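You operate a simulated robot arm through the tools that you are given. There is no shell and no other tool. Be economical: measure what you need, move in short steps, check, and stop when the job is done.

You run a simulated two-armed robot. Do the job below in one go: nothing can be reset, and whatever is moved stays where it is left.

Task
Fetch the big blue cap from the low wall shelf and set it on the strapping bed. Take the green tray and leave it on the top of the low rack. Take the red block and put it on the long table. Open the left drawer of the middle bench. The order is free.
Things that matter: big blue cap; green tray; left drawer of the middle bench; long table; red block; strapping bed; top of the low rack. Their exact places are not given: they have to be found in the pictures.

It is judged by the outcome, as a careful person would: the job done as asked, and still so three seconds after it is handed in. It fails if anything else is knocked over, pushed out of place, dropped, spilled or broken. Lids that push on must go on centred and level and be pressed home; caps that screw on are set level and turned clockwise until they are tight.

Robot
Two 7-joint arms with two-finger parallel grippers on one trunk, on a base that drives. Base frame: it is fixed to the floor where the robot stands at the start and does not move with it; the origin is under the middle of the robot, x ahead of it, y to its left, z up. Units: cm, rad, N and s.
The left shoulder is at the start at [7, 13.3, 122.6], the right one opposite. With the tool pointing down near the work surface each hand reaches from about 18 to 64 cm from the robot's upright axis, wherever it stands, measured 20 degrees to its own side. Places, roughly: big blue cap (3x3x2 cm) [50, -20, 90]; green tray (15x13x3 cm) [50, -40, 90]; left drawer of the middle bench [0, 340, 60]; long table [-370, 230, 80]; red block [-75, -75, 150]; strapping bed [-360, 160, 80]; top of the low rack [-360, 70, 80]. Payload 1.57 kg a hand.
The tool frame of a hand sits at the grasp point between the pads (the TCP): z along the fingers, y along the line on which they close. The tips reach 3 cm beyond it. The gripper opens to 8 cm. The fingers are 1.7 cm wide and 1.2 cm thick; the gripper's body (4 by 8.2 cm) begins 8 cm behind the TCP.
Orientation is that of the tool frame in the base frame, as [roll, pitch, yaw] about the fixed x, y, z axes, in that order (R = Rz(yaw) Ry(pitch) Rx(roll)). With the fingers straight down and closing along the base's y, the tool's x points along the base's -x, its y along +y and its z along -z.

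Tools
- The arms move only by the tool step_arm. It takes "left_motion", "right_motion" or both (then of equal length, played together; a hand with none holds still); each is a list that holds one entry, the list of rows, each a list of 6 numbers: the shift along the base's x, y, z in cm, then the turn, a rotation vector about the base's x, y, z in rad. In form: [[[dx, dy, dz, ax, ay, az], ...]]. A call has 1 to 12 rows; each row is the pose to reach, as a shift and turn from the pose commanded when the call began. "left_jaw" and "right_jaw" are, for a hand that has rows, the finger opening in cm, from 0 to 8, set as the call begins (left out, the last holds). A row lasts 0.2 s, in which the tool goes at most 5 cm and 0.15 rad; a call with a longer step from one row to the next is refused whole, and so is a gripper value outside its range. A pose out of reach is approached as far as the arm can. The call stops where the force on the tool passes 40 N (or 10 N more than at its start, if that is more) or the arm is blocked; 0.2 s more then pass. Each finger travels about 15.3 cm/s and halts on what it meets, pressing with about 43 N; the grip force reading is that of the motor and also rises with nothing between the fingers. The clock runs only during rows and for 0.2 s after the last one: add rows that repeat a pose to give the fingers time. The reply holds the time, the measured pose of the TCP, the force on the tool along the base axes, the opening and the grip force, in the units named above and with some noise, with the torque about the TCP (base axes, N m) and any sound that the robot's microphone picked up.
- Cameras (640 x 400 px; columns grow to the right, rows downward): "scene" is now at [6.89, -8.21, 144.65]; the picture's right is [-0.98, -0.22, 0.00], its down [-0.14, 0.64, -0.75] and it looks along [0.16, -0.74, -0.66] (base axes); focal length 214 px, centre (320, 200). "left" rides on the left gripper at [7.2, 0.7, -12.2] in its tool frame; the picture's right is [-0.09, 1.00, 0.00], its down [-0.84, -0.08, -0.54] and it looks along [-0.54, -0.05, 0.84] (tool axes); focal length 238 px, centre (320, 200). "right" rides on the right gripper at [7.2, -0.6, -12.2] in its tool frame; the picture's right is [0.09, 1.00, 0.00], its down [-0.84, 0.08, -0.54] and it looks along [-0.54, 0.05, 0.84] (tool axes); focal length 238 px, centre (320, 200).
- camera(camera): a new picture of that camera. The clock stands still meanwhile.
- move_column(by): slides the trunk up (or, below 0, down) by that many cm; the arms and the scene camera ride with it, the base frame stays. It gives what a move gives, with no picture.
- drive_base(legs): drives the robot by 1 to 6 legs, each [ahead, left, turn to the left] in cm, cm and rad, along the robot's own axes; the way and the turn of a leg run together, so that a leg with both is an arc; at most 150 cm and 3.142 rad a leg. The arms and the cameras ride along, it lands a little off, and it stops where it bumps. It gives what a move gives.
- head_to(pan, tilt): turns the head with the scene camera to pan (to the left, within 1.501 rad either way) and tilt (down, from -0.506 to 1.204), counted from straight ahead of the robot. It gives what a move gives.
- probe_pixels(camera, pixels): there is no depth. For up to 12 entries [column, row, z] of the newest picture of that camera ("zoom" is the newest enlarged one), the place [x, y] in the base frame at which the ray of that pixel passes the height z, good to about 0.2 cm. The clock stands still meanwhile.
- close_up(camera, box): a new picture of the part [left, top, right, bottom] of that camera's present view, enlarged. The clock stands still meanwhile.
- close_job(): hands the job in; it is judged then, once.

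Keep the steps short. Do not move on a guess: measure, check each grasp and each placing, and mend mistakes. In all there are 110 turns and 92 pictures (those below and enlarged ones count). Leave the grippers open and the arms clear of the work at the hand-in unless told otherwise, and finish with a single line.

The tools are called after "Request:" as a command line: name --argument value ..., lists and objects as JSON in quotes. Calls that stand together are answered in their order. step_arm: Moves the arms, as the interface text tells. Its arguments: {"type":"object","properties":{"left_motion":{"type":"array","items":{"type":"array","items":{"type":"array","items":{"type":"number"}}}},"left_jaw":{"type":"number"},"right_motion":{"type":"array","items":{"type":"array","items":{"type":"array","items":{"type":"number"}}}},"right_jaw":{"type":"number"}},"required":[]} The other tools are called the same way: move_column (by) slides the trunk up or down; drive_base (legs) drives the base; head_to (pan, tilt) turns the head that bears the scene camera; camera (camera) takes a picture; probe_pixels (camera, pixels) gives the place at which the rays of pixels pass given heights; close_up (camera, box) takes an enlarged picture of a part of a camera's view; close_job () hands the job in.

At the start:

```text
clock: 0.0
left_ee_pos: [51.18, -2.74, 114.96]
left_tcp_rot: [-3.141, -0.001, -3.142]
left_force: [-0.2, -0.3, -0.3]
left_torque: [0.01, -0.01, 0.01]
left_grip_width: 8.0
left_grasp_force: 0.1
right_ee_pos: [32.83, -42.95, 99.99]
right_tcp_rot: [3.141, -0.002, -3.14]
right_force: [-0.1, -0.3, 0.1]
right_torque: [-0.01, 0.0, 0.01]
right_grip_width: 8.0
right_grasp_force: 0.1
trunk travel left (down, up): [-80.0, 14.0]
robot x, y, heading: [0.22, -0.27, -0.004]
head pan, tilt: [-1.353, 0.717]
```

scene: 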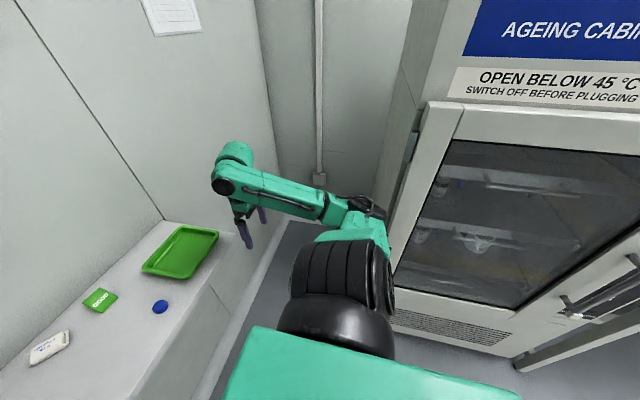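
right: 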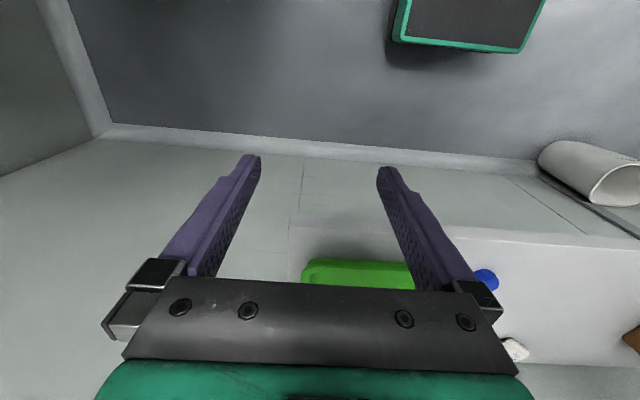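
left: 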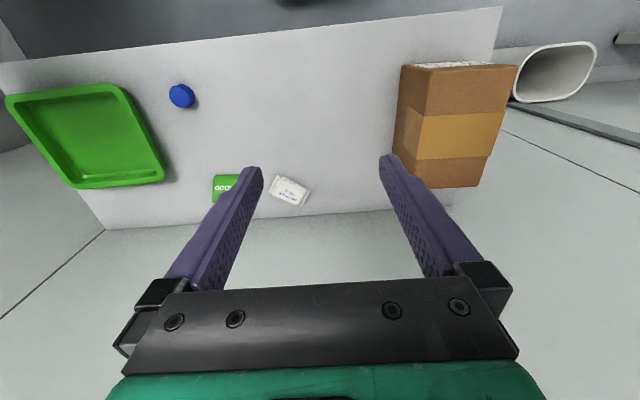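

I see the shelf ahead with the green tray and the blue cap. First I turn the head to get a good view of the shelf.

Request:
head_to --pan -0.4 --tilt 0.8

Request:
camera --camera "scene"

Request:
probe_pixels --camera "left" --pixels '[[181, 96, 88], [181, 96, 90], [8, 97, 90], [75, 187, 90], [163, 180, 90], [122, 85, 90], [108, 228, 88], [500, 10, 88]]'

```text
clock: 1.2
left_ee_pos: [51.26, -2.79, 114.89]
left_tcp_rot: [-3.142, -0.002, -3.142]
left_force: [0.3, 0.5, 0.7]
left_torque: [0.0, 0.03, -0.01]
left_grip_width: 8.01
left_grasp_force: 0.0
right_ee_pos: [32.61, -42.91, 99.85]
right_tcp_rot: [-3.141, 0.001, 3.141]
right_force: [0.5, 0.5, -0.2]
right_torque: [0.03, 0.0, -0.02]
right_grip_width: 8.01
right_grasp_force: 0.1
trunk travel left (down, up): [-80.0, 14.0]
robot x, y, heading: [-0.12, -0.59, 0.0]
head pan, tilt: [-0.4, 0.799]
```

```text
88 pictures are left
```

scene: 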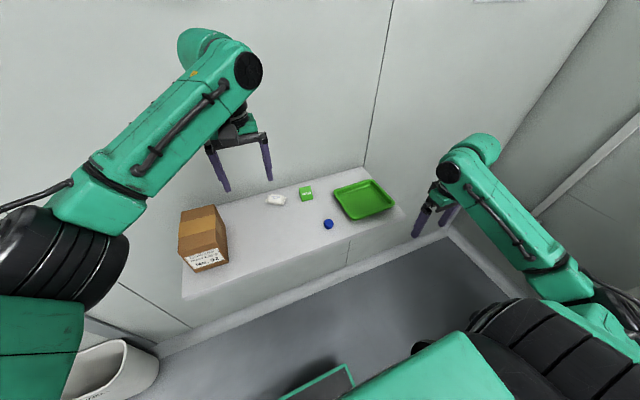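

```text
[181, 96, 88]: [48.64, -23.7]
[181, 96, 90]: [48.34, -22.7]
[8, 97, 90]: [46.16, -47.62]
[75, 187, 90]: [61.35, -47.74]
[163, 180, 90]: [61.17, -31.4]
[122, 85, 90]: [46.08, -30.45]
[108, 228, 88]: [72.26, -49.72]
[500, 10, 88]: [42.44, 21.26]
```

Cap at scene (328,224), tray around (363,200). I triangulate with the scene view.

Request:
probe_pixels --camera "scene" --pixels '[[328, 224, 86], [328, 224, 88], [328, 224, 90], [328, 224, 92], [334, 191, 90], [348, 219, 90], [393, 207, 90], [371, 181, 90]]'

Request:
close_up --camera "left" --box '[0, 40, 320, 240]'

Request:
close_up --camera "scene" --box '[250, 150, 410, 250]'

```text
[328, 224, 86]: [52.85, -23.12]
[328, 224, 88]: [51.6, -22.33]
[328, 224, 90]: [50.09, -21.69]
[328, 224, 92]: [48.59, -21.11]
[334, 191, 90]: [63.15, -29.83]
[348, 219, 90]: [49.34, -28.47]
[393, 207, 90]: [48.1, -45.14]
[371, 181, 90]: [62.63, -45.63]
```

```text
2.00 times, centred on (160, 140) of left
```

zoom: 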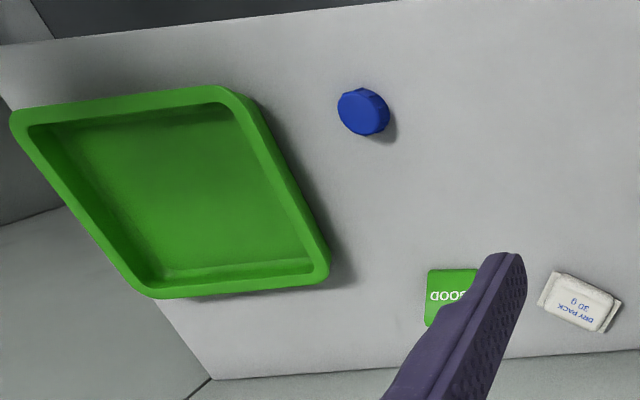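

```text
4.00 times, centred on (330, 200) of scene
```

zoom: 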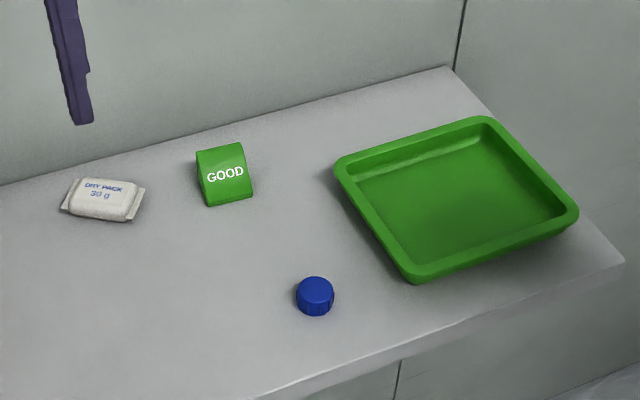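

Next I triangulate shelf features more finely: cap top in zoom (315,287) and tray corners.

Request:
probe_pixels --camera "zoom" --pixels '[[315, 287, 92], [315, 287, 93], [315, 287, 94], [455, 68, 91], [622, 261, 91], [245, 143, 92], [345, 160, 94], [485, 118, 94], [575, 215, 94], [410, 275, 94], [493, 247, 94]]'

Request:
probe_pixels --camera "left" --pixels '[[179, 96, 92], [179, 96, 93], [179, 96, 94], [8, 97, 93], [8, 97, 95], [118, 84, 93], [118, 84, 95], [163, 178, 93], [75, 187, 93], [105, 229, 91], [500, 10, 91]]'

```text
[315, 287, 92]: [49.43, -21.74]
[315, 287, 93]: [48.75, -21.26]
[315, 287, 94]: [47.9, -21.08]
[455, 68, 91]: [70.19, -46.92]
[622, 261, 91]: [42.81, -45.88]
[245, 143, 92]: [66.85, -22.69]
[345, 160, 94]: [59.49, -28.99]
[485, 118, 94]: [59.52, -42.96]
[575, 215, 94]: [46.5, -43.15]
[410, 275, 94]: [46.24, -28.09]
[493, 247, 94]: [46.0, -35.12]
```

```text
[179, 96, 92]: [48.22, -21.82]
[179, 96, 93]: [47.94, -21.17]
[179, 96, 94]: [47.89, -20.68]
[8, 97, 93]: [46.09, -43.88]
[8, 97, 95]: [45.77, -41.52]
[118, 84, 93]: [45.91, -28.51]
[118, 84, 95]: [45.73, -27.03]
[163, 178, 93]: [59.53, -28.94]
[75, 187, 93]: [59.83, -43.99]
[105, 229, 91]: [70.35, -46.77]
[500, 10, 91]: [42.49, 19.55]
```

Shelf top is z≈91, the cap is at (48.1,-21.2) with its top at 93, the tray rim spans x 46–59.6, y -43.3…-28.3 at z≈94. I move the left hand above the cap (z 99), and turn the right hand by 90° for the tray's near edge.

Request:
step_arm --left_motion '[[[-1, -4.6, 0, 0, 0, 0], [-2, -9.2, 0, 0, 0, 0], [-3.1, -13.8, -2, 0, 0, 0], [-3.1, -18.4, -4, 0, 0, 0], [-3.1, -18.4, -8, 0, 0, 0], [-3.1, -18.4, -12, 0, 0, 0], [-3.1, -18.4, -16, 0, 0, 0], [-3.1, -18.4, -16, 0, 0, 0], [-3.1, -18.4, -16, 0, 0, 0], [-3.1, -18.4, -16, 0, 0, 0], [-3.1, -18.4, -16, 0, 0, 0]]]' --right_motion '[[[0, 0, 0.5, 0, 0, 0.14], [0, 0, 1, 0, 0, 0.28], [0, 0, 1.5, 0, 0, 0.42], [0, 0, 2, 0, 0, 0.57], [0, 0, 2.5, 0, 0, 0.71], [0, 0, 3, 0, 0, 0.86], [0, 0, 3, 0, 0, 1.0], [0, 0, 3, 0, 0, 1.14], [0, 0, 3, 0, 0, 1.29], [0, 0, 3, 0, 0, 1.43], [0, 0, 3, 0, 0, 1.57]]]' --left_jaw 5.5 --right_jaw 6

Request:
camera --camera "left"

Request:
camera --camera "scene"

```text
refused: row 3 steps farther than a row can; nothing moved
```

```text
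85 pictures are left
```

left: 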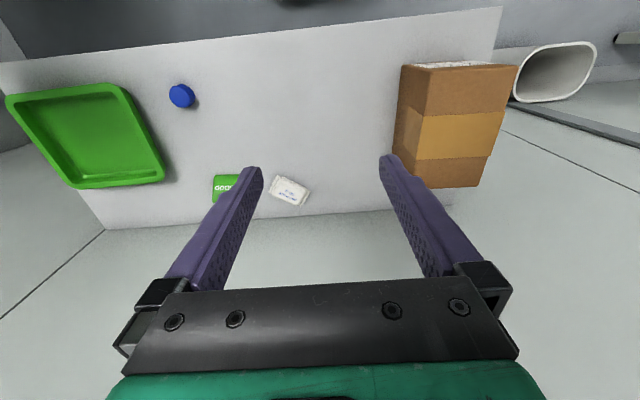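

```text
84 pictures are left
```

scene: 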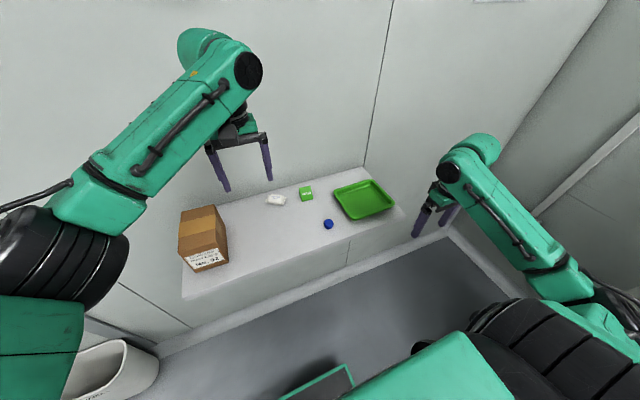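

A row was over 5 cm. I repeat it with smaller steps.

Request:
step_arm --left_motion '[[[-1, -4, 0, 0, 0, 0], [-2, -8, 0, 0, 0, 0], [-3.1, -12, 0, 0, 0, 0], [-3.1, -16, 0, 0, 0, 0], [-3.1, -18.4, -3, 0, 0, 0], [-3.1, -18.4, -7, 0, 0, 0], [-3.1, -18.4, -11, 0, 0, 0], [-3.1, -18.4, -14, 0, 0, 0], [-3.1, -18.4, -16, 0, 0, 0], [-3.1, -18.4, -16, 0, 0, 0], [-3.1, -18.4, -16, 0, 0, 0]]]' --right_motion '[[[0, 0, 0.5, 0, 0, 0.14], [0, 0, 1, 0, 0, 0.28], [0, 0, 1.5, 0, 0, 0.42], [0, 0, 2, 0, 0, 0.57], [0, 0, 2.5, 0, 0, 0.71], [0, 0, 3, 0, 0, 0.86], [0, 0, 3, 0, 0, 1.0], [0, 0, 3, 0, 0, 1.14], [0, 0, 3, 0, 0, 1.29], [0, 0, 3, 0, 0, 1.43], [0, 0, 3, 0, 0, 1.57]]]' --left_jaw 5.5 --right_jaw 6

Request:
camera --camera "left"

Request:
camera --camera "scene"

```text
clock: 3.6
left_ee_pos: [46.41, -16.57, 99.93]
left_tcp_rot: [-3.141, -0.002, 3.141]
left_force: [0.2, 0.2, 0.3]
left_torque: [0.01, -0.01, 0.05]
left_grip_width: 5.48
left_grasp_force: 0.1
left hand out of reach, approached as far as the arm can: row 3, 4, 5, 6, 7, 8, 9, 10, 11
right_ee_pos: [32.65, -42.82, 103.04]
right_tcp_rot: [-3.141, 0.0, -1.57]
right_force: [-0.2, -0.6, -0.6]
right_torque: [0.0, 0.02, 0.0]
right_grip_width: 6.02
right_grasp_force: 0.0
trunk travel left (down, up): [-80.0, 14.0]
robot x, y, heading: [0.09, -0.02, -0.0]
head pan, tilt: [-0.4, 0.799]
```

```text
83 pictures are left
```

left: 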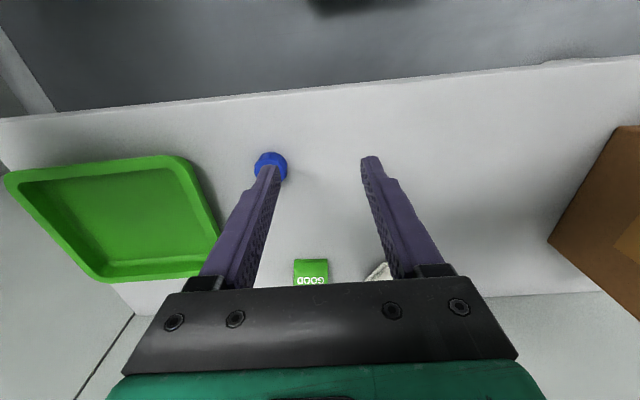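

```text
82 pictures are left
```

scene: 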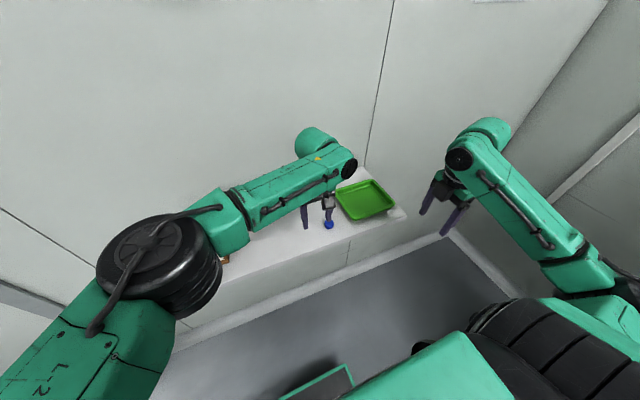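

The left hand cannot quite reach. I move the right hand left 7 cm, then shift the base 8 cm to the right (tips at z 97 clear the tray and the cap).

Request:
step_arm --right_motion '[[[0, 3.5, 0, 0, 0, 0], [0, 7, 0, 0, 0, 0], [0, 7, 0, 0, 0, 0]]]'

Request:
drive_base --legs '[[0, -8, 0]]'

Request:
camera --camera "left"

```text
clock: 4.4
left_ee_pos: [46.24, -16.7, 99.87]
left_tcp_rot: [-3.141, 0.0, 3.141]
left_force: [0.6, 0.1, 0.3]
left_torque: [-0.02, -0.03, 0.01]
left_grip_width: 5.51
left_grasp_force: 0.1
right_ee_pos: [32.58, -36.08, 102.92]
right_tcp_rot: [-3.141, 0.0, -1.574]
right_force: [0.1, 0.2, 0.6]
right_torque: [0.01, -0.04, -0.03]
right_grip_width: 6.0
right_grasp_force: 0.0
trunk travel left (down, up): [-80.0, 14.0]
robot x, y, heading: [0.07, -0.08, -0.001]
head pan, tilt: [-0.4, 0.799]
```

```text
clock: 5.5
left_ee_pos: [46.4, -24.63, 99.87]
left_tcp_rot: [-3.14, -0.001, 3.141]
left_force: [-0.8, -0.1, -0.1]
left_torque: [-0.02, 0.05, 0.0]
left_grip_width: 5.52
left_grasp_force: 0.0
right_ee_pos: [32.58, -44.01, 103.16]
right_tcp_rot: [-3.142, -0.001, -1.573]
right_force: [-0.5, 0.5, 0.5]
right_torque: [-0.01, 0.01, 0.01]
right_grip_width: 6.02
right_grasp_force: 0.1
trunk travel left (down, up): [-80.0, 14.0]
robot x, y, heading: [-0.3, -8.09, -0.003]
head pan, tilt: [-0.4, 0.799]
```

```text
81 pictures are left
```

left: 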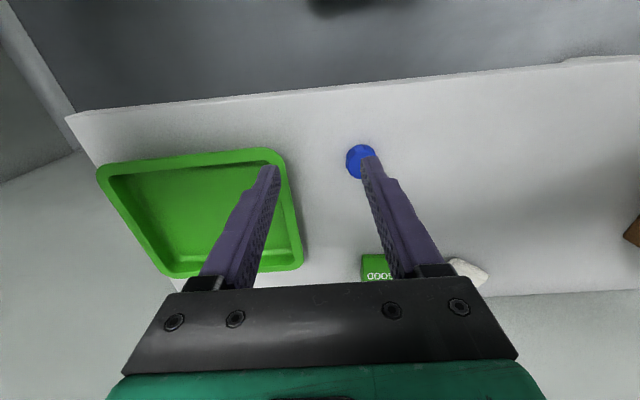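

I probe the cap (≈360,160) from here and make a small +3.4 y move to see where commands start from.

Request:
probe_pixels --camera "left" --pixels '[[360, 161, 92], [360, 161, 93], [283, 210, 94]]'

Request:
step_arm --left_motion '[[[0.8, 1.7, 0, 0, 0, 0], [1.7, 3.4, 0, 0, 0, 0], [1.7, 3.4, 0, 0, 0, 0]]]'

Request:
camera --camera "left"

```text
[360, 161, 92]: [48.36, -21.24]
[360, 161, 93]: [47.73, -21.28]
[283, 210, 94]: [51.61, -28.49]
```

```text
clock: 6.3
left_ee_pos: [48.12, -21.46, 99.91]
left_tcp_rot: [3.139, 0.0, 3.141]
left_force: [0.0, -0.1, -0.6]
left_torque: [0.03, -0.02, -0.01]
left_grip_width: 5.5
left_grasp_force: 0.1
right_ee_pos: [32.6, -44.34, 102.9]
right_tcp_rot: [-3.14, 0.003, -1.572]
right_force: [0.0, -0.3, -0.6]
right_torque: [0.02, 0.0, 0.0]
right_grip_width: 5.98
right_grasp_force: 0.0
trunk travel left (down, up): [-80.0, 14.0]
robot x, y, heading: [0.51, -8.0, -0.001]
head pan, tilt: [-0.4, 0.799]
```

```text
80 pictures are left
```

left: 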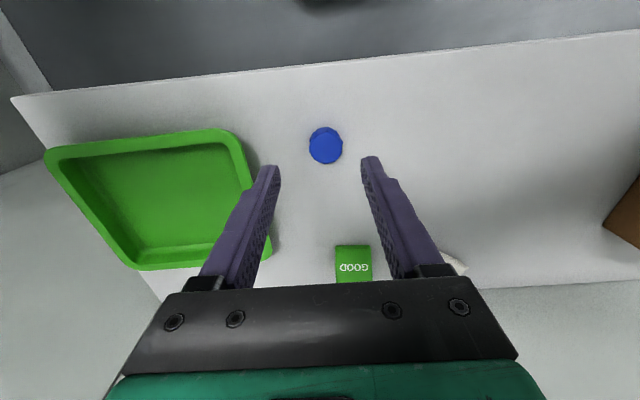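

The hand sits centred over the cap. I go down to z 94.3, then close.

Request:
step_arm --left_motion '[[[0, 0.2, -2.5, 0, 0, 0], [0, 0.2, -4.5, 0, 0, 0], [0, 0.2, -5.6, 0, 0, 0], [0, 0.2, -5.6, 0, 0, 0]]]'

Request:
step_arm --left_motion '[[[0, 0, 0, 0, 0, 0], [0, 0, 0, 0, 0, 0], [0, 0, 0, 0, 0, 0], [0, 0, 2, 0, 0, 0], [0, 0, 5, 0, 0, 0]]]' --left_jaw 0

Request:
camera --camera "left"

```text
clock: 7.3
left_ee_pos: [48.05, -21.4, 95.08]
left_tcp_rot: [-3.139, 0.016, 3.138]
left_force: [-6.4, 0.4, 16.7]
left_torque: [0.54, 0.28, 0.22]
left_grip_width: 5.55
left_grasp_force: 0.2
right_ee_pos: [32.25, -44.33, 103.06]
right_tcp_rot: [-3.138, 0.001, -1.574]
right_force: [-0.1, -0.2, 0.4]
right_torque: [0.0, -0.06, 0.01]
right_grip_width: 5.98
right_grasp_force: 0.0
trunk travel left (down, up): [-80.0, 14.0]
robot x, y, heading: [0.02, -8.39, -0.002]
head pan, tilt: [-0.4, 0.799]
stopped in row 4 (left hand): the force on the tool passed its limit at 46 N (the readings are from after the stop); the commanded pose is now the measured one
```

```text
clock: 8.5
left_ee_pos: [48.58, -21.16, 99.72]
left_tcp_rot: [-3.14, 0.016, 3.14]
left_force: [-0.2, 1.0, 0.1]
left_torque: [-0.02, -0.03, -0.01]
left_grip_width: 2.26
left_grasp_force: 35.2
right_ee_pos: [32.44, -44.16, 102.83]
right_tcp_rot: [-3.139, 0.0, -1.572]
right_force: [-0.1, -1.1, 0.1]
right_torque: [0.0, -0.06, 0.0]
right_grip_width: 5.99
right_grasp_force: 0.1
trunk travel left (down, up): [-80.0, 14.0]
robot x, y, heading: [0.14, -8.15, 0.003]
head pan, tilt: [-0.4, 0.799]
```

```text
79 pictures are left
```

left: 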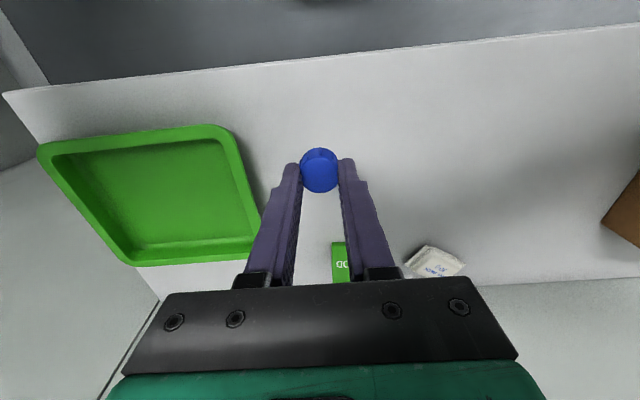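

Lift succeeded, width 2.26. I zoom in to check how the cap sits.

Request:
close_up --camera "left" --box '[260, 130, 380, 205]'

```text
5.33 times, centred on (320, 168) of left
```

zoom: 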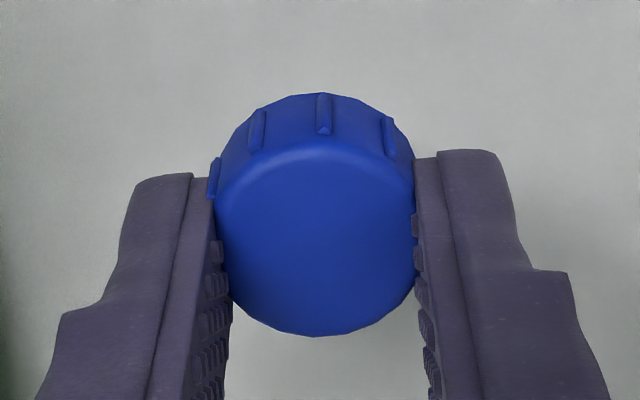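

Cap is held well. I lift and pull the left hand away to the left, and bring the right hand above the tray's near rim (46.6,-36).

Request:
step_arm --left_motion '[[[0, 1, 4, 0, 0, 0], [0, 4, 7, 0, 0, 0], [0, 8, 9, 0, 0, 0], [0, 12, 11, 0, 0, 0], [0, 15, 14, 0, 0, 0], [0, 15, 14, 0, 0, 0]]]' --right_motion '[[[0, 0, 1, 0, 0, 0], [3, 2, 1, 0, 0, 0], [7, 4, 1, 0, 0, 0], [11, 6.4, 1, 0, 0, 0], [14.2, 8.2, 0, 0, 0, 0], [14.2, 8.2, 0, 0, 0, 0]]]'

Request:
camera --camera "right"

Request:
camera --camera "scene"

```text
clock: 9.9
left_ee_pos: [48.79, -6.38, 114.05]
left_tcp_rot: [3.141, 0.014, 3.141]
left_force: [-0.1, -0.4, 0.5]
left_torque: [-0.01, 0.01, 0.0]
left_grip_width: 2.47
left_grasp_force: 36.1
right_ee_pos: [46.87, -36.63, 102.65]
right_tcp_rot: [-3.14, 0.003, -1.572]
right_force: [0.1, 0.2, -0.3]
right_torque: [0.01, -0.01, -0.01]
right_grip_width: 5.99
right_grasp_force: 0.1
trunk travel left (down, up): [-80.0, 14.0]
robot x, y, heading: [0.02, -8.26, -0.002]
head pan, tilt: [-0.4, 0.799]
```

```text
77 pictures are left
```

right: 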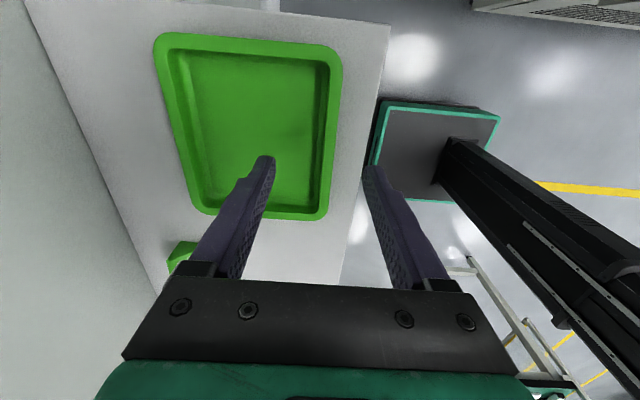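

```text
76 pictures are left
```

scene: 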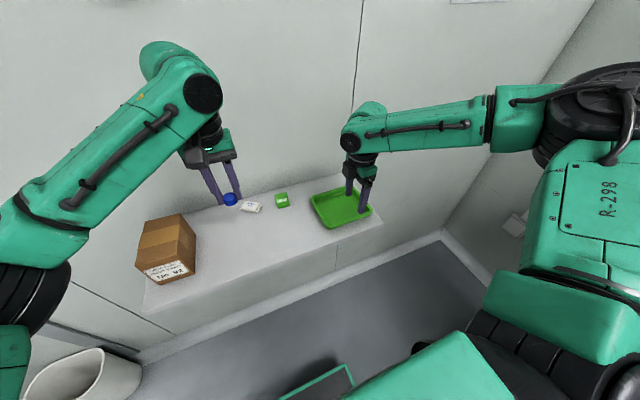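

I check the rim edges in this view, columns ~314–333 around row 160.

Request:
probe_pixels --camera "right" --pixels '[[335, 130, 94], [319, 130, 94], [330, 180, 94], [311, 180, 94], [325, 218, 94], [341, 55, 94], [162, 35, 94]]'

Request:
close_up --camera "right" --box '[220, 80, 420, 205]'

```text
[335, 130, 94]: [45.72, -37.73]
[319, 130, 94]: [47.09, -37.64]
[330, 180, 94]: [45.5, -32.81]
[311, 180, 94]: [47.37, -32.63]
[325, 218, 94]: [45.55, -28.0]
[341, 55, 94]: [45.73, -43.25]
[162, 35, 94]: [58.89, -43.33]
```

```text
3.20 times, centred on (320, 142) of right
```

zoom: 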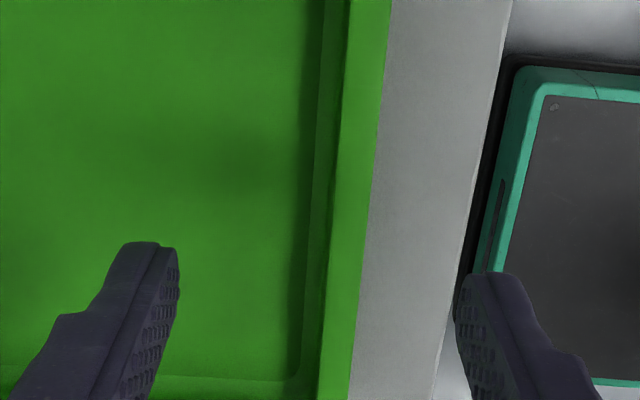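

Rim is at x 45.6–46.8. I shift x by -0.6 and descend to z≈95.7.

Request:
step_arm --right_motion '[[[-0.6, 0, -2, 0, 0, 0], [-0.6, 0, -4, 0, 0, 0], [-0.6, 0, -5.5, 0, 0, 0], [-0.6, 0, -6.5, 0, 0, 0], [-0.6, 0, -7, 0, 0, 0], [-0.6, 0, -7, 0, 0, 0]]]'

Request:
camera --camera "right"

```text
clock: 11.3
left_ee_pos: [48.86, -6.37, 114.12]
left_tcp_rot: [-3.14, 0.011, 3.139]
left_force: [-0.5, -0.3, 0.3]
left_torque: [0.0, -0.03, -0.05]
left_grip_width: 2.41
left_grasp_force: 36.2
right_ee_pos: [46.23, -36.07, 95.88]
right_tcp_rot: [-3.141, -0.001, -1.572]
right_force: [0.2, -0.5, 0.4]
right_torque: [0.01, -0.03, 0.01]
right_grip_width: 6.0
right_grasp_force: 0.0
trunk travel left (down, up): [-80.0, 14.0]
robot x, y, heading: [0.12, -8.08, 0.002]
head pan, tilt: [-0.4, 0.799]
```

```text
74 pictures are left
```

right: 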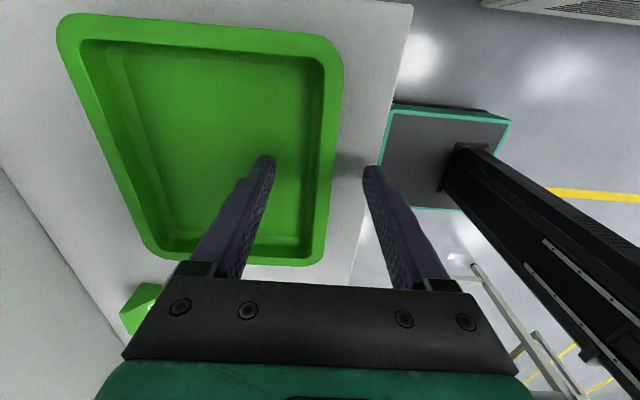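

The fingers straddle the rim. I close, then lift 3 cm slowly.

Request:
step_arm --right_motion '[[[0, 0, 0, 0, 0, 0], [0, 0, 0, 0, 0, 0], [0, 0, 0, 0, 0, 0], [0, 0, 0, 0, 0, 0], [0, 0, 1, 0, 0, 0], [0, 0, 2.5, 0, 0, 0], [0, 0, 4, 0, 0, 0], [0, 0, 4, 0, 0, 0]]]' --right_jaw 0

Request:
camera --camera "right"

Request:
camera --camera "scene"

```text
clock: 13.1
left_ee_pos: [48.71, -6.22, 114.14]
left_tcp_rot: [-3.139, 0.013, 3.139]
left_force: [0.2, -0.4, 0.6]
left_torque: [-0.01, -0.02, -0.05]
left_grip_width: 2.4
left_grasp_force: 36.3
right_ee_pos: [46.26, -36.04, 100.02]
right_tcp_rot: [-3.141, 0.0, -1.573]
right_force: [0.0, -0.6, 0.2]
right_torque: [0.0, 0.08, 0.01]
right_grip_width: 0.32
right_grasp_force: 24.4
trunk travel left (down, up): [-80.0, 14.0]
robot x, y, heading: [-0.34, -8.53, -0.007]
head pan, tilt: [-0.4, 0.799]
```

```text
73 pictures are left
```

right: 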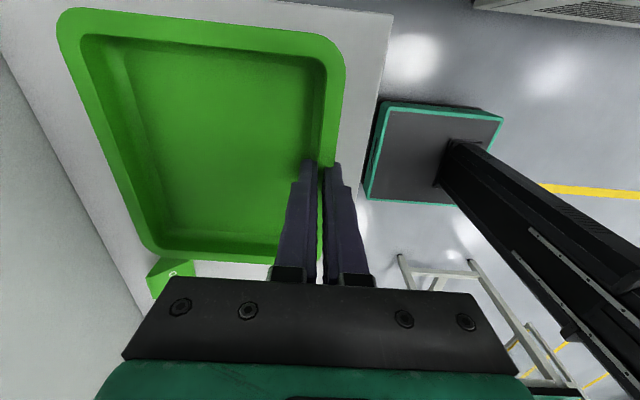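

```text
72 pictures are left
```

scene: 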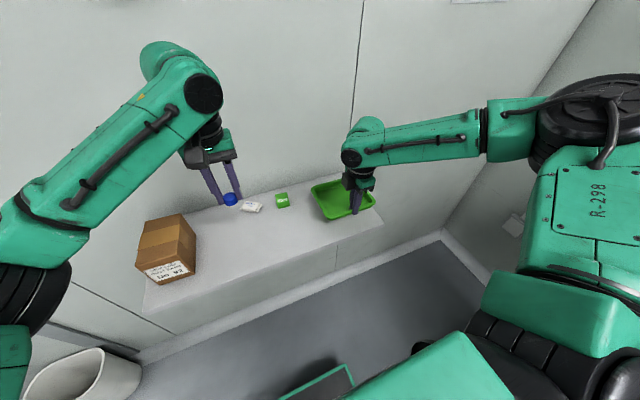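

Both are held. I raise both hands well clear of the shelf objects and look left and right.

Request:
step_arm --right_motion '[[[0, 0, 4, 0, 0, 0], [0, 0, 8, 0, 0, 0], [-2, 2, 12, 0, 0, 0], [-4, 4, 15, 0, 0, 0], [-7, 6, 15, 0, 0, 0], [-7, 6, 15, 0, 0, 0]]]' --left_motion '[[[-2, 1, 2, 0, 0, 0], [-5, 3, 4, 0, 0, 0], [-8, 6, 4, 0, 0, 0], [-10, 9, 4, 0, 0, 0], [-12, 12, 4, 0, 0, 0], [-12, 12, 4, 0, 0, 0]]]'

Request:
head_to --pan 1.5 --tilt 0.4

Request:
camera --camera "scene"

Request:
head_to --pan -1.5 --tilt 0.2

Request:
camera --camera "scene"

```text
clock: 14.5
left_ee_pos: [36.49, 5.86, 117.56]
left_tcp_rot: [3.141, 0.011, 3.14]
left_force: [-0.6, -0.4, 0.0]
left_torque: [0.02, 0.0, -0.02]
left_grip_width: 2.44
left_grasp_force: 36.2
right_ee_pos: [39.27, -30.0, 114.62]
right_tcp_rot: [-3.14, 0.0, -1.572]
right_force: [-0.6, -0.1, -1.6]
right_torque: [0.03, 0.04, 0.04]
right_grip_width: 0.32
right_grasp_force: 24.2
trunk travel left (down, up): [-80.0, 14.0]
robot x, y, heading: [-0.48, -7.86, -0.004]
head pan, tilt: [-0.4, 0.799]
```

```text
clock: 16.4
left_ee_pos: [36.34, 5.98, 117.81]
left_tcp_rot: [-3.139, 0.014, 3.14]
left_force: [-0.5, 0.1, -1.0]
left_torque: [-0.01, 0.04, -0.01]
left_grip_width: 2.43
left_grasp_force: 36.3
right_ee_pos: [39.21, -30.0, 114.52]
right_tcp_rot: [3.141, -0.001, -1.573]
right_force: [0.8, -0.2, -0.1]
right_torque: [-0.02, 0.03, 0.0]
right_grip_width: 0.33
right_grasp_force: 24.3
trunk travel left (down, up): [-80.0, 14.0]
robot x, y, heading: [0.06, -7.99, -0.002]
head pan, tilt: [1.499, 0.4]
```

```text
71 pictures are left
```

scene: 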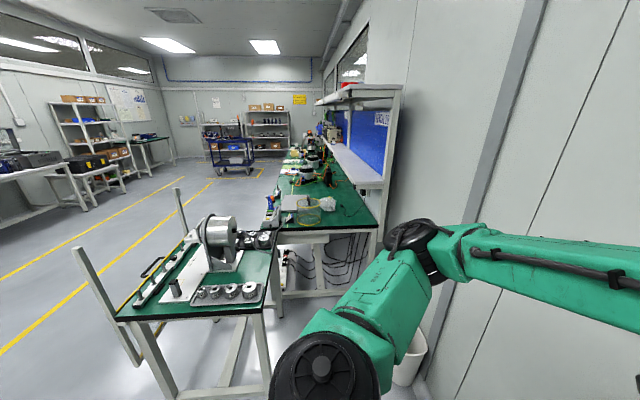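

```text
clock: 19.0
left_ee_pos: [36.37, 5.87, 117.54]
left_tcp_rot: [-3.139, 0.012, 3.14]
left_force: [-0.3, 0.0, -0.7]
left_torque: [-0.01, -0.01, 0.0]
left_grip_width: 2.47
left_grasp_force: 36.3
right_ee_pos: [39.21, -30.12, 114.64]
right_tcp_rot: [3.14, 0.0, -1.573]
right_force: [0.5, 0.2, 0.3]
right_torque: [0.01, 0.04, -0.01]
right_grip_width: 0.33
right_grasp_force: 24.8
trunk travel left (down, up): [-80.0, 14.0]
robot x, y, heading: [0.1, -8.27, -0.004]
head pan, tilt: [-1.499, 0.201]
```

```text
70 pictures are left
```

scene: 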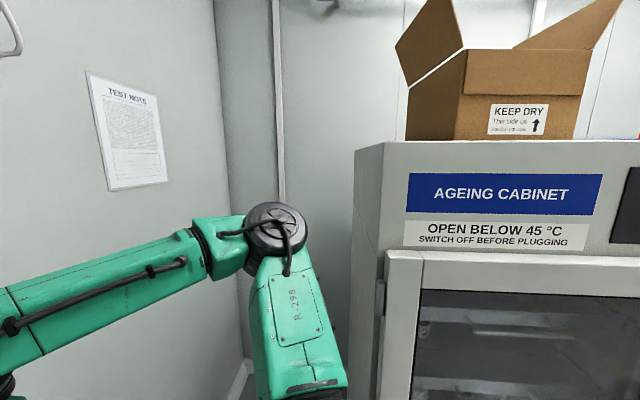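

I need the cart's position before turning. I look left again and probe the cart, and probe the cabinet's edge from this view.

Request:
probe_pixels --camera "scene" --pixels '[[385, 143, 140], [385, 143, 150], [385, 143, 160], [457, 139, 150]]'

Request:
head_to --pan 1.5 --tilt 0.8

Request:
camera --camera "scene"

```text
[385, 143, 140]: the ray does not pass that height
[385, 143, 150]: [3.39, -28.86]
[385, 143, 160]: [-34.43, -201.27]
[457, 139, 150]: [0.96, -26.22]
```

```text
clock: 21.6
left_ee_pos: [36.41, 5.97, 117.65]
left_tcp_rot: [-3.139, 0.012, 3.14]
left_force: [1.0, -0.1, -0.4]
left_torque: [0.01, 0.0, 0.01]
left_grip_width: 2.44
left_grasp_force: 36.4
right_ee_pos: [39.31, -29.89, 114.69]
right_tcp_rot: [3.141, 0.0, -1.572]
right_force: [0.5, -0.3, -0.9]
right_torque: [0.0, 0.03, 0.01]
right_grip_width: 0.32
right_grasp_force: 24.1
trunk travel left (down, up): [-80.0, 14.0]
robot x, y, heading: [-0.19, -8.63, -0.007]
head pan, tilt: [1.499, 0.799]
```

```text
69 pictures are left
```

scene: 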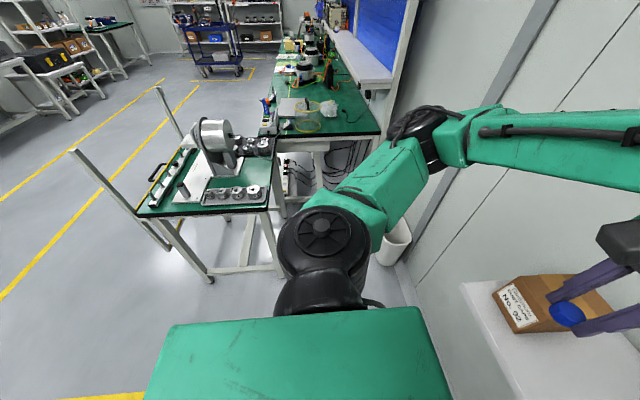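

Request:
probe_pixels --camera "scene" --pixels '[[210, 282, 0], [279, 272, 0], [167, 249, 0], [140, 216, 80], [268, 205, 80], [285, 200, 0], [100, 395, 0], [200, 85, 0], [185, 100, 0], [75, 150, 100]]'

```text
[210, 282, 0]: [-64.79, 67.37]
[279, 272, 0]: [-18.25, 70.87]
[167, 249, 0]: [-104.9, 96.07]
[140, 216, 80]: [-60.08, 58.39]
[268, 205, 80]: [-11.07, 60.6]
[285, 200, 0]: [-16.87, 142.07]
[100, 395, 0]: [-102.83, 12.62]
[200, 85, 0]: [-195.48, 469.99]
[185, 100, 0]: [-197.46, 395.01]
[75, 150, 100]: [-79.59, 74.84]
```

Cart's near edge is y≈60, cabinet face y≈-72. I draw both hands in so the tray's sweep radius is ~50 cm, then turn left by π.

Request:
step_arm --right_motion '[[[-3, 2, 0, 0, 0, 0], [-6, 4, 0, 0, 0, 0], [-9, 5, 0, 0, 0, 0], [-9, 5, 0, 0, 0, 0]]]'

Request:
drive_base --legs '[[0, 0, 1.57], [0, 0, 1.57]]'

Request:
head_to --pan 0 --tilt 0.3

Request:
camera --camera "scene"

Request:
head_to --pan 0.9 --tilt 0.0

Request:
camera --camera "scene"

```text
clock: 22.6
left_ee_pos: [36.36, 5.83, 117.71]
left_tcp_rot: [-3.139, 0.012, 3.14]
left_force: [0.6, 0.3, -1.5]
left_torque: [0.01, 0.02, -0.02]
left_grip_width: 2.44
left_grasp_force: 36.4
right_ee_pos: [30.15, -24.9, 114.65]
right_tcp_rot: [3.141, -0.001, -1.571]
right_force: [-0.1, -0.2, -0.2]
right_torque: [0.0, 0.03, -0.01]
right_grip_width: 0.32
right_grasp_force: 24.8
trunk travel left (down, up): [-80.0, 14.0]
robot x, y, heading: [-0.01, -7.72, -0.004]
head pan, tilt: [1.499, 0.799]
```

```text
clock: 30.7
left_ee_pos: [-35.99, -23.21, 117.64]
left_tcp_rot: [-3.139, 0.012, 0.024]
left_force: [-0.3, 0.8, 0.0]
left_torque: [-0.01, 0.0, 0.0]
left_grip_width: 2.45
left_grasp_force: 36.3
right_ee_pos: [-30.69, 7.89, 114.7]
right_tcp_rot: [-3.14, 0.0, 1.595]
right_force: [0.7, -0.3, -1.0]
right_torque: [0.01, -0.01, -0.01]
right_grip_width: 0.3
right_grasp_force: 24.4
trunk travel left (down, up): [-80.0, 14.0]
robot x, y, heading: [0.28, -8.35, -3.117]
head pan, tilt: [1.499, 0.799]
```

```text
clock: 32.3
left_ee_pos: [-36.18, -23.14, 117.56]
left_tcp_rot: [-3.14, 0.013, 0.023]
left_force: [0.5, 0.3, -0.4]
left_torque: [0.02, -0.02, 0.0]
left_grip_width: 2.44
left_grasp_force: 36.3
right_ee_pos: [-30.71, 7.81, 114.81]
right_tcp_rot: [-3.141, 0.0, 1.596]
right_force: [-0.8, -0.6, -1.7]
right_torque: [-0.04, -0.03, -0.01]
right_grip_width: 0.32
right_grasp_force: 24.3
trunk travel left (down, up): [-80.0, 14.0]
robot x, y, heading: [-0.03, -8.18, -3.12]
head pan, tilt: [0.0, 0.3]
```

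```text
68 pictures are left
```

scene: 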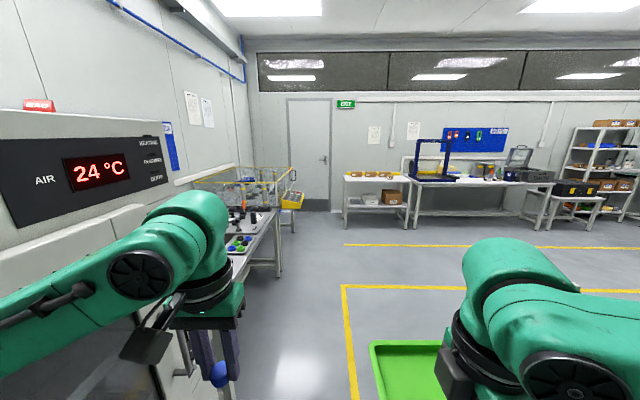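

```text
clock: 33.5
left_ee_pos: [-36.1, -23.17, 117.67]
left_tcp_rot: [-3.14, 0.012, 0.024]
left_force: [0.4, 0.5, -0.3]
left_torque: [0.0, 0.01, 0.0]
left_grip_width: 2.43
left_grasp_force: 36.0
right_ee_pos: [-30.53, 7.92, 114.69]
right_tcp_rot: [3.14, -0.002, 1.594]
right_force: [0.6, 1.1, -1.0]
right_torque: [-0.04, -0.04, -0.01]
right_grip_width: 0.32
right_grasp_force: 24.4
trunk travel left (down, up): [-80.0, 14.0]
robot x, y, heading: [0.0, -7.97, -3.115]
head pan, tilt: [0.901, 0.0]
```

```text
67 pictures are left
```

scene: 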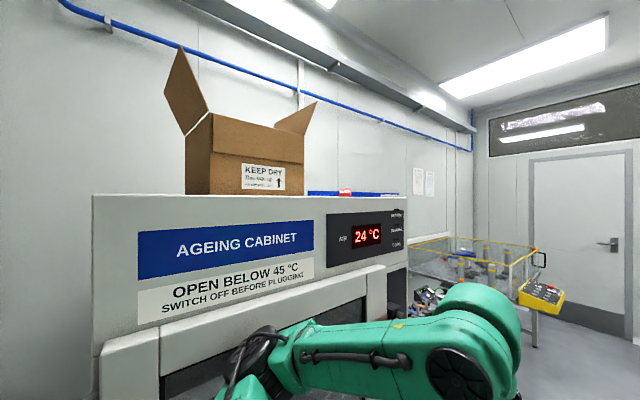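

The red block is on the cabinet top near (345,190). I zoom in, and raise the trunk for a better view from above.

Request:
move_column --by 14

Request:
head_to --pan 0.9 --tilt 0.2

Request:
close_up --camera "scene" --box '[160, 60, 480, 260]'

```text
clock: 35.1
left_ee_pos: [-36.1, -23.3, 131.67]
left_tcp_rot: [-3.14, 0.011, 0.024]
left_force: [-0.3, 0.2, -1.0]
left_torque: [0.0, 0.01, 0.01]
left_grip_width: 2.43
left_grasp_force: 36.0
right_ee_pos: [-30.55, 7.8, 128.65]
right_tcp_rot: [3.141, 0.001, 1.595]
right_force: [-0.7, 1.1, -0.9]
right_torque: [-0.01, -0.07, 0.02]
right_grip_width: 0.34
right_grasp_force: 24.4
trunk travel left (down, up): [-94.0, 0.0]
robot x, y, heading: [-0.28, -8.23, -3.119]
head pan, tilt: [0.901, 0.0]
```

```text
clock: 35.9
left_ee_pos: [-36.1, -23.21, 131.55]
left_tcp_rot: [-3.141, 0.013, 0.026]
left_force: [0.4, -0.5, -0.1]
left_torque: [0.0, -0.03, -0.03]
left_grip_width: 2.4
left_grasp_force: 36.1
right_ee_pos: [-30.68, 7.77, 128.71]
right_tcp_rot: [3.141, 0.0, 1.594]
right_force: [0.0, -0.1, 0.1]
right_torque: [0.03, -0.05, 0.01]
right_grip_width: 0.32
right_grasp_force: 24.4
trunk travel left (down, up): [-94.0, 0.0]
robot x, y, heading: [-0.11, -8.4, -3.121]
head pan, tilt: [0.901, 0.201]
```

```text
2.00 times, centred on (320, 160) of scene
```

zoom: 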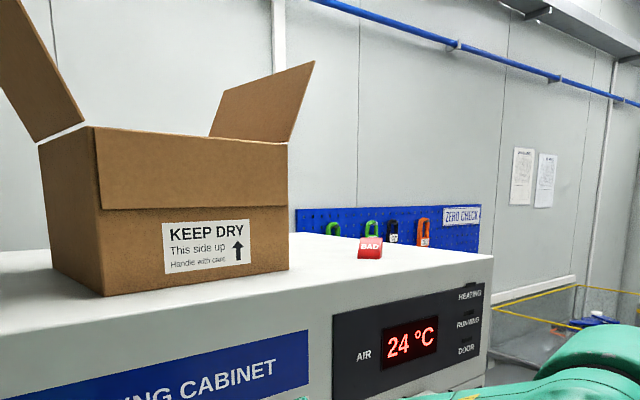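

The block "BAD" stands free on the cabinet top right of the carton; I'll fetch it second. I lower the trunk again and drive to about (-200, 45).

Request:
move_column --by -14

Request:
drive_base --legs '[[100, -2, -0.02], [90, -55, 0]]'

Request:
head_to --pan 0 --tilt 0.45

Request:
camera --camera "scene"

Request:
head_to --pan -0.9 --tilt 0.3

Request:
camera --camera "scene"

```text
clock: 37.5
left_ee_pos: [-36.03, -23.26, 117.83]
left_tcp_rot: [-3.139, 0.012, 0.024]
left_force: [0.5, -0.2, -0.4]
left_torque: [0.03, -0.03, 0.01]
left_grip_width: 2.43
left_grasp_force: 36.6
right_ee_pos: [-30.61, 7.93, 114.76]
right_tcp_rot: [3.142, -0.001, 1.594]
right_force: [0.4, 0.3, -1.0]
right_torque: [-0.04, -0.07, -0.01]
right_grip_width: 0.31
right_grasp_force: 23.8
trunk travel left (down, up): [-80.0, 14.0]
robot x, y, heading: [-0.05, -8.16, -3.114]
head pan, tilt: [0.901, 0.201]
```

```text
clock: 47.8
left_ee_pos: [-228.28, 32.46, 117.74]
left_tcp_rot: [-3.141, 0.015, 0.001]
left_force: [0.4, 0.5, 0.1]
left_torque: [-0.02, 0.0, -0.01]
left_grip_width: 2.42
left_grasp_force: 36.0
right_ee_pos: [-222.07, 63.35, 114.79]
right_tcp_rot: [-3.139, -0.001, 1.569]
right_force: [0.8, 0.8, -0.9]
right_torque: [0.01, -0.04, -0.04]
right_grip_width: 0.31
right_grasp_force: 24.4
trunk travel left (down, up): [-80.0, 14.0]
robot x, y, heading: [-191.95, 46.55, 3.144]
head pan, tilt: [0.901, 0.201]
```

```text
clock: 49.0
left_ee_pos: [-228.36, 32.62, 117.58]
left_tcp_rot: [-3.138, 0.015, -0.001]
left_force: [0.0, 0.1, -0.1]
left_torque: [0.02, 0.0, 0.0]
left_grip_width: 2.47
left_grasp_force: 36.1
right_ee_pos: [-222.12, 63.42, 114.71]
right_tcp_rot: [-3.141, -0.001, 1.569]
right_force: [-0.6, 0.0, -0.1]
right_torque: [0.0, -0.03, -0.01]
right_grip_width: 0.3
right_grasp_force: 24.4
trunk travel left (down, up): [-80.0, 14.0]
robot x, y, heading: [-192.05, 46.77, 3.14]
head pan, tilt: [0.0, 0.45]
```

```text
65 pictures are left
```

scene: 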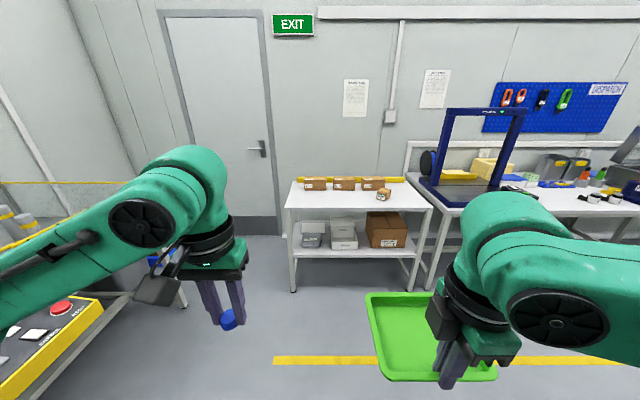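

```text
clock: 50.2
left_ee_pos: [-228.26, 32.46, 117.75]
left_tcp_rot: [-3.14, 0.012, 0.001]
left_force: [0.3, -0.3, 0.7]
left_torque: [0.0, 0.0, 0.01]
left_grip_width: 2.47
left_grasp_force: 36.5
right_ee_pos: [-222.11, 63.23, 114.79]
right_tcp_rot: [-3.141, 0.002, 1.568]
right_force: [0.5, 0.9, 0.1]
right_torque: [-0.02, -0.08, 0.03]
right_grip_width: 0.3
right_grasp_force: 24.4
trunk travel left (down, up): [-80.0, 14.0]
robot x, y, heading: [-192.05, 46.66, 3.145]
head pan, tilt: [-0.901, 0.3]
```

```text
64 pictures are left
```

scene: 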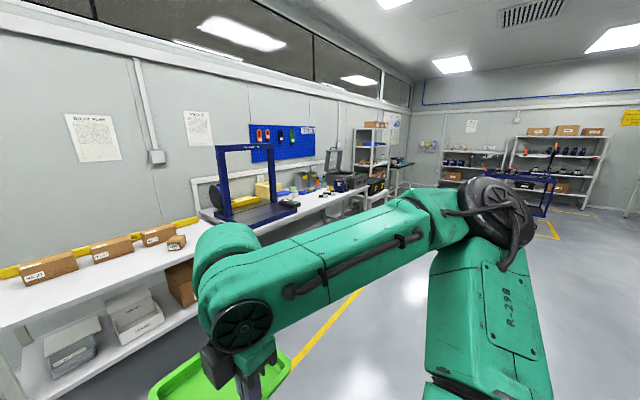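

Ahead: the low rack (top front edge about x -322, y 27–118, boxes at its back), strapping machine with its bed to the right, then the long table. I drive 78 cm ahead and look down at the rack.

Request:
drive_base --legs '[[78, 0, 0]]'

Request:
head_to --pan -0.1 --tilt 0.75

Request:
camera --camera "scene"

Request:
camera --camera "left"

```text
clock: 54.5
left_ee_pos: [-308.32, 32.03, 117.72]
left_tcp_rot: [-3.139, 0.014, 0.006]
left_force: [-0.2, 0.9, 0.2]
left_torque: [0.0, 0.04, -0.01]
left_grip_width: 2.44
left_grasp_force: 36.1
right_ee_pos: [-302.24, 62.92, 114.82]
right_tcp_rot: [-3.139, 0.0, 1.575]
right_force: [0.4, -0.5, -0.6]
right_torque: [-0.02, -0.05, 0.02]
right_grip_width: 0.3
right_grasp_force: 23.7
trunk travel left (down, up): [-80.0, 14.0]
robot x, y, heading: [-271.93, 46.07, -3.131]
head pan, tilt: [-0.901, 0.3]
```

```text
clock: 55.6
left_ee_pos: [-308.2, 32.01, 117.64]
left_tcp_rot: [-3.139, 0.013, 0.01]
left_force: [0.1, -0.7, 0.2]
left_torque: [0.0, -0.06, -0.02]
left_grip_width: 2.45
left_grasp_force: 35.8
right_ee_pos: [-302.2, 62.97, 114.64]
right_tcp_rot: [3.141, -0.001, 1.576]
right_force: [0.0, -0.7, -1.1]
right_torque: [0.02, -0.07, -0.03]
right_grip_width: 0.3
right_grasp_force: 24.4
trunk travel left (down, up): [-80.0, 14.0]
robot x, y, heading: [-271.72, 46.37, -3.138]
head pan, tilt: [-0.099, 0.75]
```

```text
63 pictures are left
```

scene: 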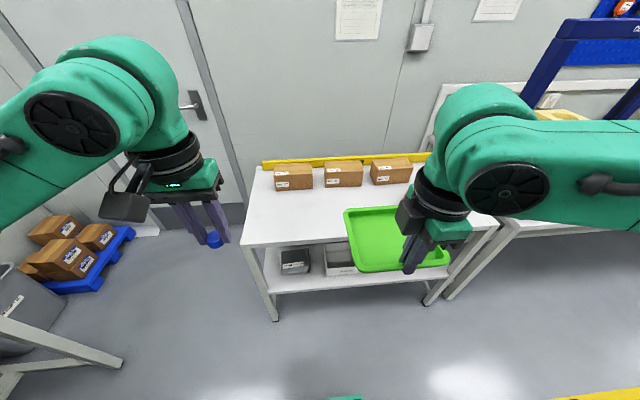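

```text
62 pictures are left
```

left: 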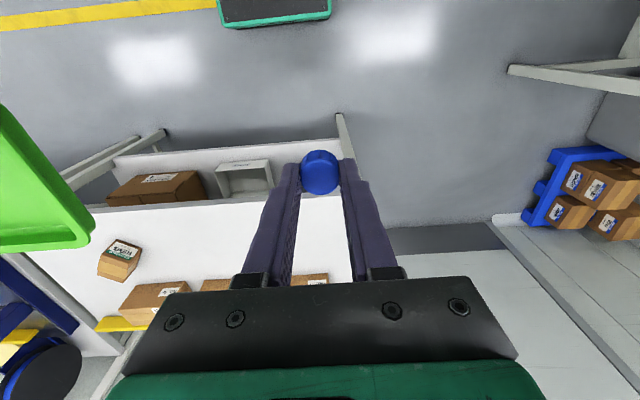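

I triangulate the rack's front edge and boxes between the two views.

Request:
probe_pixels --camera "scene" --pixels '[[243, 247, 76], [243, 247, 80], [243, 247, 84], [346, 236, 80], [275, 190, 80], [312, 188, 80], [362, 186, 80], [372, 184, 80]]'

Request:
probe_pixels --camera "left" --pixels '[[260, 199, 76], [260, 199, 80], [260, 199, 84], [98, 276, 80], [122, 284, 80], [138, 262, 80], [160, 306, 80], [328, 276, 80], [352, 195, 80]]'

```text
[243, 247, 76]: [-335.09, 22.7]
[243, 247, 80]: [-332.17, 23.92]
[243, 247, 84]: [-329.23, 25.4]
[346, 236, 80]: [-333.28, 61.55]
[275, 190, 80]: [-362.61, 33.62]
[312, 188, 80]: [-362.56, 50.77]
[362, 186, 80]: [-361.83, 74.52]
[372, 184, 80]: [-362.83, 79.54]
```

```text
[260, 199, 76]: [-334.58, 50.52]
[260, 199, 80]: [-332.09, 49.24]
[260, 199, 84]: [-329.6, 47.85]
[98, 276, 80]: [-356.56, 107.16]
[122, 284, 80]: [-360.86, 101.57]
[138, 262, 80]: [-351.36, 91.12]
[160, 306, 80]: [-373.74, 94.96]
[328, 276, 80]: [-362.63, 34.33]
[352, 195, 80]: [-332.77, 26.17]
```

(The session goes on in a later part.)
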